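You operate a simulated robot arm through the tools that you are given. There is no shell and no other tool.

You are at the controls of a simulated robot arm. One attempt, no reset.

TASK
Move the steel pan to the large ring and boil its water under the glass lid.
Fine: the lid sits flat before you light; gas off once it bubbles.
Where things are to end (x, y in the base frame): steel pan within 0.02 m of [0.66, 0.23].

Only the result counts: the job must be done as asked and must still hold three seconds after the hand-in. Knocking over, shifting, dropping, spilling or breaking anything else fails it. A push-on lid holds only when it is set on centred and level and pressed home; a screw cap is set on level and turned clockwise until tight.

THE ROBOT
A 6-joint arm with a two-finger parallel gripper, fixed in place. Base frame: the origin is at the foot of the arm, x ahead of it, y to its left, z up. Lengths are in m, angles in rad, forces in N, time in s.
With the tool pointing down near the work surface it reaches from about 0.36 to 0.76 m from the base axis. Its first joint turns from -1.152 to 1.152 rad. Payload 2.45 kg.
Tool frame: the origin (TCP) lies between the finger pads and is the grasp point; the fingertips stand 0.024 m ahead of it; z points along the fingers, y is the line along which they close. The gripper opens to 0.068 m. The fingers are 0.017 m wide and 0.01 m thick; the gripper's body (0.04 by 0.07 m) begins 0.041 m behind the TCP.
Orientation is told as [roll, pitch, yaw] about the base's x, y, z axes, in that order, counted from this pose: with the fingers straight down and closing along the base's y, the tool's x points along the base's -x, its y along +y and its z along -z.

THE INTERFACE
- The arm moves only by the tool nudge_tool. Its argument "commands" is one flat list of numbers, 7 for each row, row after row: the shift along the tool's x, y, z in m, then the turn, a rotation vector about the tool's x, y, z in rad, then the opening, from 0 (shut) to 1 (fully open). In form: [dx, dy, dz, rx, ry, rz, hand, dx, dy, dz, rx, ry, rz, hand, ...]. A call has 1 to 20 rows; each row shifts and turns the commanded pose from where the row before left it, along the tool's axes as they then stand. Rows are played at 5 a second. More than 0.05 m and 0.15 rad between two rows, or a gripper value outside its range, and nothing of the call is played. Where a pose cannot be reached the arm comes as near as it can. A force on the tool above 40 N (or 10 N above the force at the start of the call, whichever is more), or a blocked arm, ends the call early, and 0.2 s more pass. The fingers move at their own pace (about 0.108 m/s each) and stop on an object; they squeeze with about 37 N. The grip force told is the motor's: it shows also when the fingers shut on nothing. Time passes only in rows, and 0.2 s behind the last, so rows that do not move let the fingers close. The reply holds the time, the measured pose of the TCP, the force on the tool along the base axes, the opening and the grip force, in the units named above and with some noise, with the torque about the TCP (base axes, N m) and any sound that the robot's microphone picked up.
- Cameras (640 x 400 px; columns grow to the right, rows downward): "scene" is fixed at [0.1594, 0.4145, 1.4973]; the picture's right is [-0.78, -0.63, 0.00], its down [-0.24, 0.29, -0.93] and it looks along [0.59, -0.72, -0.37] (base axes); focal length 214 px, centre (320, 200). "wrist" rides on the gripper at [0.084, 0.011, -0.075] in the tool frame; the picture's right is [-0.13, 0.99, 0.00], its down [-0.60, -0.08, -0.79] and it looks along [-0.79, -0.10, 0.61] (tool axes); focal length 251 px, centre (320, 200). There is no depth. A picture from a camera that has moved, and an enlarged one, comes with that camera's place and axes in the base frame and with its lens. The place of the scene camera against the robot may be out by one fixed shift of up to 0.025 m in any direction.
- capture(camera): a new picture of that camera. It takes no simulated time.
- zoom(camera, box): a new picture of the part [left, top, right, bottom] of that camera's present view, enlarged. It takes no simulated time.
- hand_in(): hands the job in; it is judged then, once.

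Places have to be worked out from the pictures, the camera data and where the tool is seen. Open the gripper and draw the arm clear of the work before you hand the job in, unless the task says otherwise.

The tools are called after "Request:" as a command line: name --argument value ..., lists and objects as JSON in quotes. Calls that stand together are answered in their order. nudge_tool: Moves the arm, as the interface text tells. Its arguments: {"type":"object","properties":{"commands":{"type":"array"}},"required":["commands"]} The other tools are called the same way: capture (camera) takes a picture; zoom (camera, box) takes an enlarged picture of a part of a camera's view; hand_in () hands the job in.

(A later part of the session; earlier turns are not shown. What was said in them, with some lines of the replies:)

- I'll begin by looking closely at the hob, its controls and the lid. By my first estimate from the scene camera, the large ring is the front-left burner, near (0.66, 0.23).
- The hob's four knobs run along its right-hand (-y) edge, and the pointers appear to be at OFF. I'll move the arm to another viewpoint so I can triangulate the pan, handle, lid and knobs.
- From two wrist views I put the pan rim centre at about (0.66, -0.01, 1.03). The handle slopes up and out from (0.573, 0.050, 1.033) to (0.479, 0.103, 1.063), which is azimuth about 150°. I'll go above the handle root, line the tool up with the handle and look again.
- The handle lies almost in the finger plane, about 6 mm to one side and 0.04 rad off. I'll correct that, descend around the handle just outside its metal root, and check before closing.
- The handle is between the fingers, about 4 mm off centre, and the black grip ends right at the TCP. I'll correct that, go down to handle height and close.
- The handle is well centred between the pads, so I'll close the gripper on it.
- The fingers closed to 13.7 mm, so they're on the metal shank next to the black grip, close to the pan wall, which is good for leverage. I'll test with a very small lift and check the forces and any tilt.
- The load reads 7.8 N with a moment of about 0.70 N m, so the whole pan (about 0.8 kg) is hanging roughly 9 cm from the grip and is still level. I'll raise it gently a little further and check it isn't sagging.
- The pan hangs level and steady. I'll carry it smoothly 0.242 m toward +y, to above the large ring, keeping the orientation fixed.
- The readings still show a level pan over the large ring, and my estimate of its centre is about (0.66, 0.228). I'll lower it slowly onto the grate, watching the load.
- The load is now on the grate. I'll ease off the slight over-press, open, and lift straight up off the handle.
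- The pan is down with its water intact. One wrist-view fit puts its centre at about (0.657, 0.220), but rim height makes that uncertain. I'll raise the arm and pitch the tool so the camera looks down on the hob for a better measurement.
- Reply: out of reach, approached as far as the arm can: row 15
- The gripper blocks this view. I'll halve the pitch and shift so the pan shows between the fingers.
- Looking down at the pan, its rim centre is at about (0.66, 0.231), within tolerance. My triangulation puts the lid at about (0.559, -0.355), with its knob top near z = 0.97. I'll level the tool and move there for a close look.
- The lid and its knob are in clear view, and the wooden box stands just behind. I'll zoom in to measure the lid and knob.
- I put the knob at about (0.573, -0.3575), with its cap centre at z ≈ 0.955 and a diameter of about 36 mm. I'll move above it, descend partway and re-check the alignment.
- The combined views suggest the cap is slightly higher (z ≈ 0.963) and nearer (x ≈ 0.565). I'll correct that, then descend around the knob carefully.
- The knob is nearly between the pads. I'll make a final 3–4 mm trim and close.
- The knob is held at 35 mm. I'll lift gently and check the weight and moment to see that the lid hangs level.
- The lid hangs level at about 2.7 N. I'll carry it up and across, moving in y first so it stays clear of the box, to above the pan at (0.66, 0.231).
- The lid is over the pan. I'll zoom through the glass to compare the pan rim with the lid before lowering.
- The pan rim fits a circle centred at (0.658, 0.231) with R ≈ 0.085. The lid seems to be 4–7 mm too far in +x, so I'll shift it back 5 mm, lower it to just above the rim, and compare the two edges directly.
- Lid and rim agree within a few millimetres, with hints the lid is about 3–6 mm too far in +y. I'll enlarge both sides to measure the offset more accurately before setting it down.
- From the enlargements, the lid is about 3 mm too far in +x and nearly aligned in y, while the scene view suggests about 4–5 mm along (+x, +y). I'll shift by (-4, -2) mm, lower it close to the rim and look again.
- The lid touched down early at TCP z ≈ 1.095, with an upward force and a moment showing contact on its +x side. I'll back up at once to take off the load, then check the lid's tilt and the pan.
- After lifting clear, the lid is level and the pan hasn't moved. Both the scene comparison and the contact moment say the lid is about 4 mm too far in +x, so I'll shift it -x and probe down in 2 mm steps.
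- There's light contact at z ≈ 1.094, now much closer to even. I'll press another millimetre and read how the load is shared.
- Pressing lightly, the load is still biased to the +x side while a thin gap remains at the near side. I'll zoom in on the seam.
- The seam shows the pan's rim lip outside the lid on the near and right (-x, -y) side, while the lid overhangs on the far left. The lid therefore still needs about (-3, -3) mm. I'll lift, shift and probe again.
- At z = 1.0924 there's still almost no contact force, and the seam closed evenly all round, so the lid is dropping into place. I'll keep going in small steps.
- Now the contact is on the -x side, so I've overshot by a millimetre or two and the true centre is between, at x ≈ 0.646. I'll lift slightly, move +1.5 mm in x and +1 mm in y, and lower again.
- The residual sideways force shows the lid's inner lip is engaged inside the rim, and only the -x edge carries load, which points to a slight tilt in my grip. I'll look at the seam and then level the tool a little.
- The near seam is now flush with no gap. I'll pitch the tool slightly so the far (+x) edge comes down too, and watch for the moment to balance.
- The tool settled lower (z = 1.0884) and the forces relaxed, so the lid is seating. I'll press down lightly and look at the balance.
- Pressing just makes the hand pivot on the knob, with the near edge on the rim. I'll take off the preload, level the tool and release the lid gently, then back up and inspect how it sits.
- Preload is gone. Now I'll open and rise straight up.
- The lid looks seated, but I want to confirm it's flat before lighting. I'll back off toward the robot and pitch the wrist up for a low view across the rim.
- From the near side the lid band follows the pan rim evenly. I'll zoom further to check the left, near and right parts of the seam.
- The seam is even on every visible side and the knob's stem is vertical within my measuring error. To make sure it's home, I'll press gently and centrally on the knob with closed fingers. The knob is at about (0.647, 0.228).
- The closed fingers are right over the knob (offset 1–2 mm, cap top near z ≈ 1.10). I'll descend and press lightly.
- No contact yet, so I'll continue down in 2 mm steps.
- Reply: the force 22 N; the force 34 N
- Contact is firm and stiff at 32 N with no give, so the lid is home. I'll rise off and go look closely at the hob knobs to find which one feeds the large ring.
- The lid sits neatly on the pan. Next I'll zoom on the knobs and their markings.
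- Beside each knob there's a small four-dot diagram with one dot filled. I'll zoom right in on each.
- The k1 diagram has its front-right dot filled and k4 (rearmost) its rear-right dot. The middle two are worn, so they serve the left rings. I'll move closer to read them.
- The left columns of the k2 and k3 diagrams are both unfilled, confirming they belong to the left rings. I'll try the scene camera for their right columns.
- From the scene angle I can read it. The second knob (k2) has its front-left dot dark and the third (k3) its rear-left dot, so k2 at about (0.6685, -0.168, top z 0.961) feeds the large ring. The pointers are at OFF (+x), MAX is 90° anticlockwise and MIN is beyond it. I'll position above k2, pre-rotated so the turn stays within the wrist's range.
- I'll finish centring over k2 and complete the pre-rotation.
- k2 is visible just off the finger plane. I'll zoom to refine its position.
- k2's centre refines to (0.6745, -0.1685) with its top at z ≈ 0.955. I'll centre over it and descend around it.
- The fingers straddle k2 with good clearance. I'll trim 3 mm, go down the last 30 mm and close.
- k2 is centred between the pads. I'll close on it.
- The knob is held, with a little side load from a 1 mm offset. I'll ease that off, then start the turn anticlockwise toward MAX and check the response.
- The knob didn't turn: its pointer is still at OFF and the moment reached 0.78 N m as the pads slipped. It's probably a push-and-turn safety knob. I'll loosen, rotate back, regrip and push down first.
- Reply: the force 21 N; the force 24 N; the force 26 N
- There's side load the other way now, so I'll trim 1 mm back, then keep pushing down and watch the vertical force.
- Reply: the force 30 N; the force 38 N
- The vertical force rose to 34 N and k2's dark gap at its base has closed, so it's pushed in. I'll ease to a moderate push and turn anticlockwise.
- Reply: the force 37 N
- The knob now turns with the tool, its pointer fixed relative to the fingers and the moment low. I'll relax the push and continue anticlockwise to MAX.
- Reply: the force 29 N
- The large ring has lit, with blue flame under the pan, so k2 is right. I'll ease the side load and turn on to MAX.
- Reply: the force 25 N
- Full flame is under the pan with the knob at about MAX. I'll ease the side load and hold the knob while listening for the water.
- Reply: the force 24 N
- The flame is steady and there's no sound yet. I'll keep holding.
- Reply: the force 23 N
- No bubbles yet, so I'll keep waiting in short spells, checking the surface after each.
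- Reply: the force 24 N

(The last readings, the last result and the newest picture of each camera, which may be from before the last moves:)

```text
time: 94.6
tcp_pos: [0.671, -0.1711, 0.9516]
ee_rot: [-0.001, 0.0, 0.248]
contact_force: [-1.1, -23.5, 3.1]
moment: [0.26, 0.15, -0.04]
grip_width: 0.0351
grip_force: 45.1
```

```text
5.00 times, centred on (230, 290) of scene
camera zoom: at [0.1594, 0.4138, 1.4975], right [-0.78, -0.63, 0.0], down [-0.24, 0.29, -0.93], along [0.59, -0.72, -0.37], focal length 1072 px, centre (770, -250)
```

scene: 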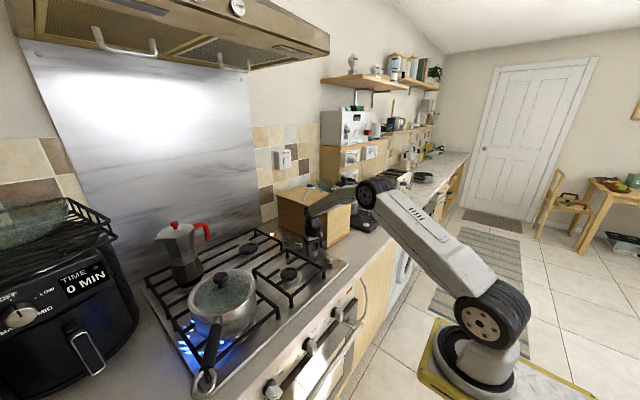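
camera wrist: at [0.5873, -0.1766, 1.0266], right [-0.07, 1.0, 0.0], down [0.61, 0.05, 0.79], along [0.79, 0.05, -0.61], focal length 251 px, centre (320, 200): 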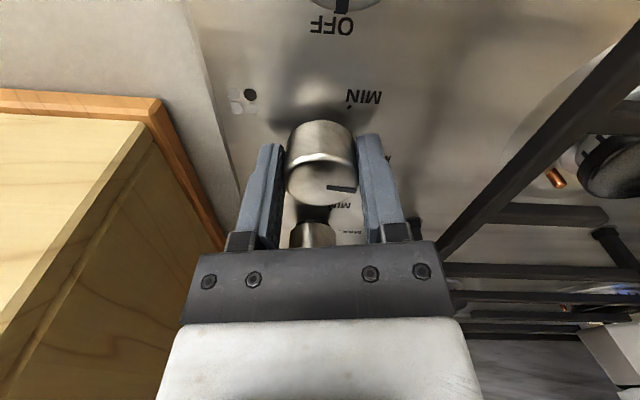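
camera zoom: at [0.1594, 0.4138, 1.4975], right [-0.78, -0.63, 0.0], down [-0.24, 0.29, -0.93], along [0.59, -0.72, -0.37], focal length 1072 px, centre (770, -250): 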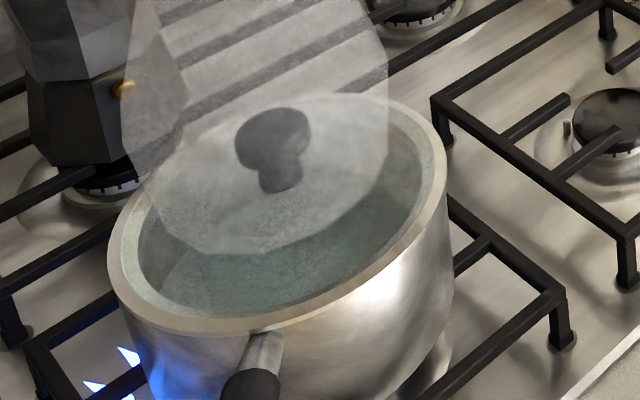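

Steam is rising now. I'll look closely at the water for bubbles, waiting only briefly.

Request:
zoom --camera "scene" --box '[205, 275, 260, 320]'

Request:
nudge_tool --commands '[0, 0, 0, 0, 0, 0, 0, 0, 0, 0, 0, 0, 0, 0, 0, 0, 0, 0, 0, 0, 0, 0, 0, 0, 0, 0, 0, 0]'

Request:
zoom --camera "scene" --box '[205, 275, 260, 320]'

```text
8.89 times, centred on (232, 298) of scene
camera zoom: at [0.1594, 0.4138, 1.4975], right [-0.78, -0.63, 0.0], down [-0.24, 0.29, -0.93], along [0.59, -0.72, -0.37], focal length 1906 px, centre (1098, -667)
```

zoom: 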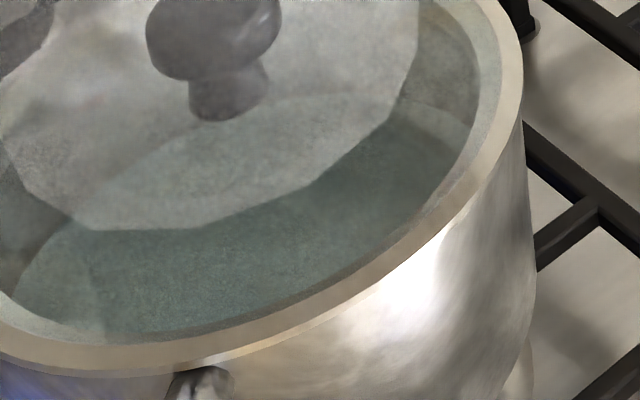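

```text
time: 95.6
tcp_pos: [0.6722, -0.1701, 0.9511]
ee_rot: [-0.003, 0.0, 0.248]
contact_force: [1.3, -23.4, 3.2]
moment: [0.28, 0.13, -0.05]
grip_width: 0.0351
grip_force: 45.0
```

```text
8.89 times, centred on (232, 298) of scene
camera zoom: at [0.1594, 0.4138, 1.4975], right [-0.78, -0.63, 0.0], down [-0.24, 0.29, -0.93], along [0.59, -0.72, -0.37], focal length 1906 px, centre (1098, -667)
```

zoom: 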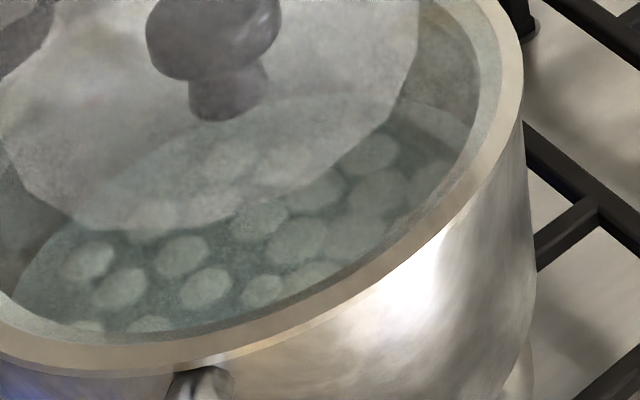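

The water is bubbling. I'll turn the gas off now, clockwise all the way back to OFF.

Request:
nudge_tool --commands '[0, 0, 0, 0, 0, 0.135, 0, 0, 0, 0, 0, 0, 0.135, 0, 0, 0, 0, 0, 0, 0.135, 0, 0, 0, 0, 0, 0, 0.135, 0, 0, 0, 0, 0, 0, 0.135, 0, 0, 0, 0, 0, 0, 0.135, 0, 0, 0, 0, 0, 0, 0.135, 0, 0, 0, 0, 0, 0, 0.135, 0, 0, 0, 0, 0, 0, 0.135, 0, 0, 0, 0, 0, 0, 0.135, 0, 0, 0, 0, 0, 0, 0.135, 0, 0, 0, 0, 0, 0, 0, 0]'

Request:
capture --camera "wrist"

Request:
zoom --camera "scene" --box '[160, 240, 300, 400]'

Request:
zoom --camera "scene" --box '[290, 225, 340, 270]'

```text
time: 98.2
tcp_pos: [0.6737, -0.1668, 0.9528]
ee_rot: [0.005, -0.004, -1.234]
contact_force: [19.6, 3.3, 1.9]
moment: [-0.03, 0.25, 0.04]
grip_width: 0.0351
grip_force: 44.8
```

```text
taken
camera wrist: at [0.6566, -0.0844, 1.0266], right [0.98, 0.21, 0.01], down [0.12, -0.6, 0.79], along [0.17, -0.78, -0.61], focal length 251 px, centre (320, 200)
```

wrist: 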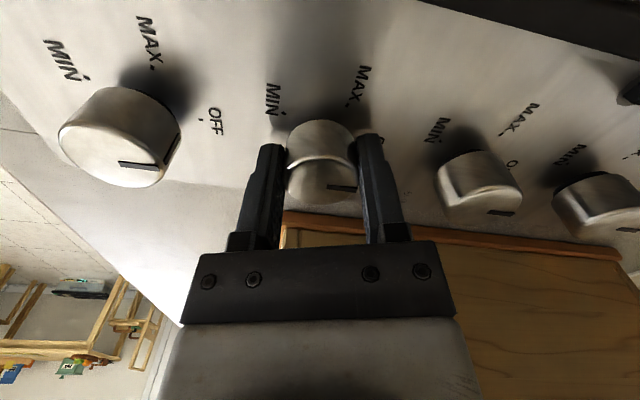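

```text
2.50 times, centred on (230, 320) of scene
camera zoom: at [0.1599, 0.4146, 1.4972], right [-0.78, -0.63, 0.0], down [-0.24, 0.29, -0.93], along [0.58, -0.72, -0.37], focal length 536 px, centre (545, -100)
```

zoom: 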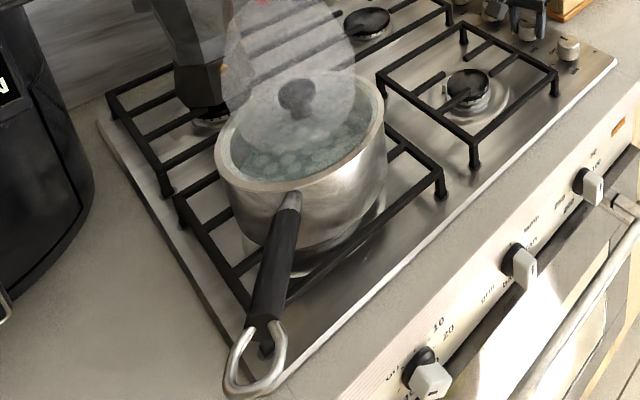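

```text
8.89 times, centred on (315, 248) of scene
camera zoom: at [0.1599, 0.4146, 1.4972], right [-0.78, -0.63, 0.0], down [-0.24, 0.29, -0.93], along [0.58, -0.72, -0.37], focal length 1906 px, centre (364, -222)
```

zoom: 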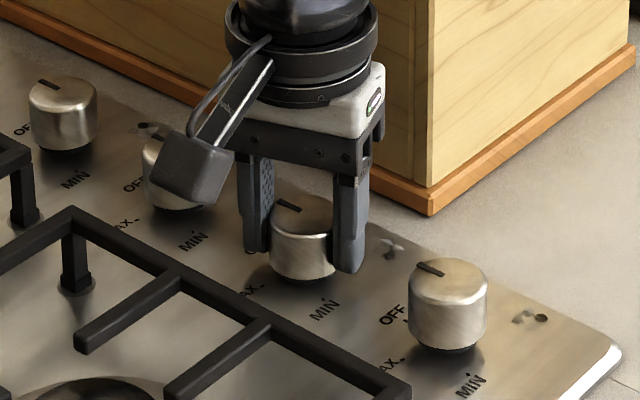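

The flame is out and k2's pointer matches the other knobs at OFF. I'll open and rise straight up, clear of the knob.

Request:
nudge_tool --commands '[0, 0, 0, 0, 0, 0, 0.6, 0, 0, 0, 0, 0, 0, 1, 0, 0, 0, 0, 0, 0, 1, 0, 0, -0.02, 0, 0, 0, 1, 0, 0, -0.04, 0, 0, 0, 1, 0, 0, -0.04, 0, 0, 0, 1, 0, 0, -0.04, 0, 0, 0, 1, 0, 0, -0.04, 0, 0, 0, 1, 0, 0, 0, 0, 0, 0, 1]'

Request:
zoom --camera "scene" --box '[270, 220, 350, 280]'

Request:
zoom --camera "scene" --box '[160, 240, 300, 400]'

Request:
capture --camera "wrist"

```text
time: 100.2
tcp_pos: [0.671, -0.1696, 1.1303]
ee_rot: [0.0, 0.001, -1.234]
contact_force: [0.1, 0.9, 0.4]
moment: [0.0, -0.02, 0.02]
grip_width: 0.0679
grip_force: 0.0
```

```text
6.67 times, centred on (310, 250) of scene
camera zoom: at [0.1594, 0.4145, 1.4973], right [-0.78, -0.63, 0.0], down [-0.24, 0.29, -0.93], along [0.59, -0.72, -0.37], focal length 1430 px, centre (387, -133)
```

zoom: 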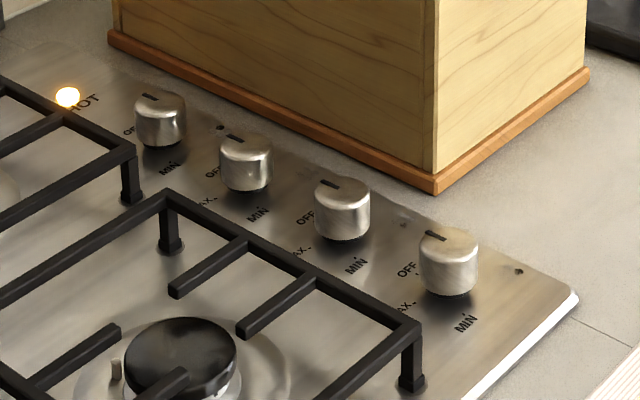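

```text
2.50 times, centred on (230, 320) of scene
camera zoom: at [0.1594, 0.4145, 1.4973], right [-0.78, -0.63, 0.0], down [-0.24, 0.29, -0.93], along [0.59, -0.72, -0.37], focal length 536 px, centre (545, -100)
```

zoom: 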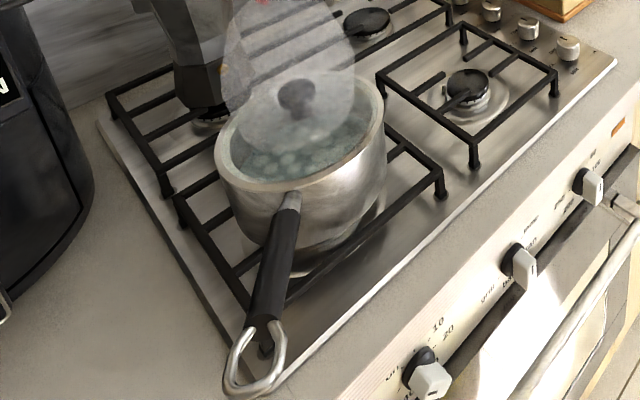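

```text
taken
camera wrist: at [0.6544, -0.0863, 1.2056], right [0.98, 0.21, 0.0], down [0.13, -0.6, 0.79], along [0.16, -0.78, -0.61], focal length 251 px, centre (320, 200)
```

wrist: 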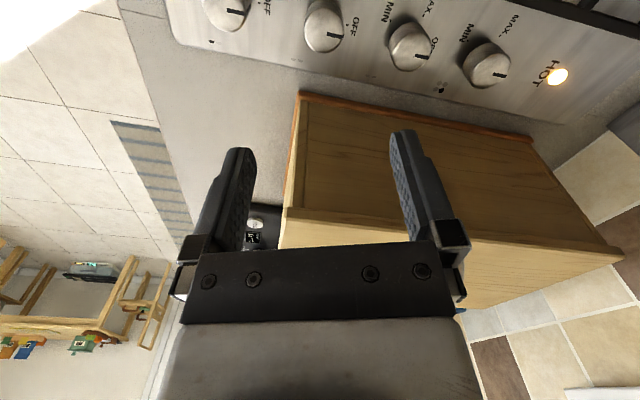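

All knobs read OFF, the flame is out, the "HOT" lamp is just residual heat, and the lid is steady. I'll raise the arm, unwind the wrist and draw it clear.

Request:
nudge_tool --commands '[0, 0, -0.04, 0, 0, 0, 1, 0, 0, -0.04, 0, 0, 0, 1, 0, 0, -0.04, 0, 0, 0, 1, 0, 0, 0, 0, 0, -0.14, 1, 0, 0, 0, 0, 0, -0.14, 1, 0, 0, 0, 0, 0, -0.14, 1, 0, 0, 0, 0, 0, -0.14, 1, 0, 0, 0, 0, 0, -0.14, 1, 0, 0, 0, 0, 0, -0.14, 1, 0, 0, 0, 0, 0, -0.14, 1, 0, 0, 0, 0, 0, -0.14, 1, 0, 0, 0, 0, 0, -0.114, 1, 0.04, 0.02, -0.01, 0, 0, 0, 1, 0.04, 0.02, -0.01, 0, 0, 0, 1, 0.04, 0.02, -0.01, 0, 0, 0, 1, 0.04, 0.02, -0.01, 0, 0, 0, 1, 0.04, 0.02, -0.01, 0, 0, 0, 1, 0, 0, 0, 0, 0, 0, 1]'

Request:
capture --camera "wrist"

Request:
capture --camera "scene"

Request:
zoom --camera "scene" --box '[160, 240, 300, 400]'

```text
time: 104.0
tcp_pos: [0.4711, -0.0661, 1.3012]
ee_rot: [0.0, 0.0, 0.0]
contact_force: [0.3, 0.1, 0.2]
moment: [0.01, 0.01, -0.02]
grip_width: 0.068
grip_force: 0.0
```

```text
taken
camera wrist: at [0.3879, -0.0554, 1.3759], right [0.13, 0.99, 0.0], down [0.6, -0.08, 0.79], along [0.79, -0.1, -0.61], focal length 251 px, centre (320, 200)
```

wrist: 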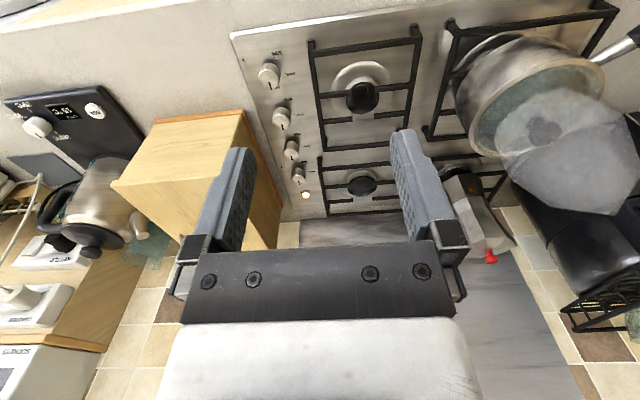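

```text
taken
```

scene: 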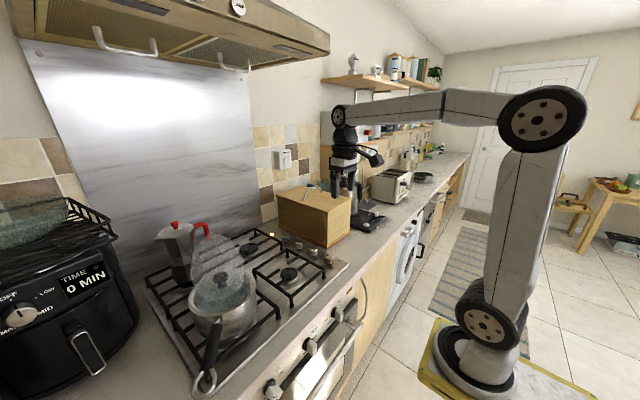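

```text
2.50 times, centred on (230, 320) of scene
camera zoom: at [0.1594, 0.4145, 1.4973], right [-0.78, -0.63, 0.0], down [-0.24, 0.29, -0.93], along [0.59, -0.72, -0.37], focal length 536 px, centre (545, -100)
```

zoom: 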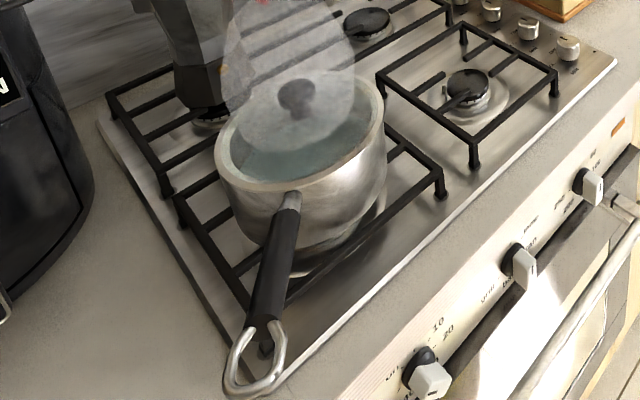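

The gas is off, the boil has died down, the lid sits flat on the pan over the large ring, and nothing else was moved. The gripper is open and the arm is clear, so I'm handing in.

Request:
hand_in

```text
The job is handed in.
```

I moved the steel pan onto the large ring, brought its water to a boil under the glass lid, and turned the gas off as soon as it bubbled. The job is handed in, but I haven't seen the verdict.

- **Pan position:** I put its centre at about (0.647, 0.228), roughly 13 mm from the target and inside the 20 mm limit. That figure comes from the lid knob's position, with the lid centred on the pan. Camera fits to the rim put the pan nearer the target, at about (0.652, 0.230).
- **Lid:** it took a few tries to centre because it first caught on one side of the rim. It then seated evenly on every side I could see, and it didn't give when I pressed the knob with about 32 N. I never had a clear view of the far edge.
- **Gas:** the second knob from the front feeds the large ring, and it has to be pushed in before it turns. My first turn without pushing slipped on the knob and didn't move it.
- **At hand-in:** the flame was out and all four knobs were at OFF. The HOT lamp was still lit. Nothing else on the hob or counter looked disturbed, and the arm was clear with its gripper open.
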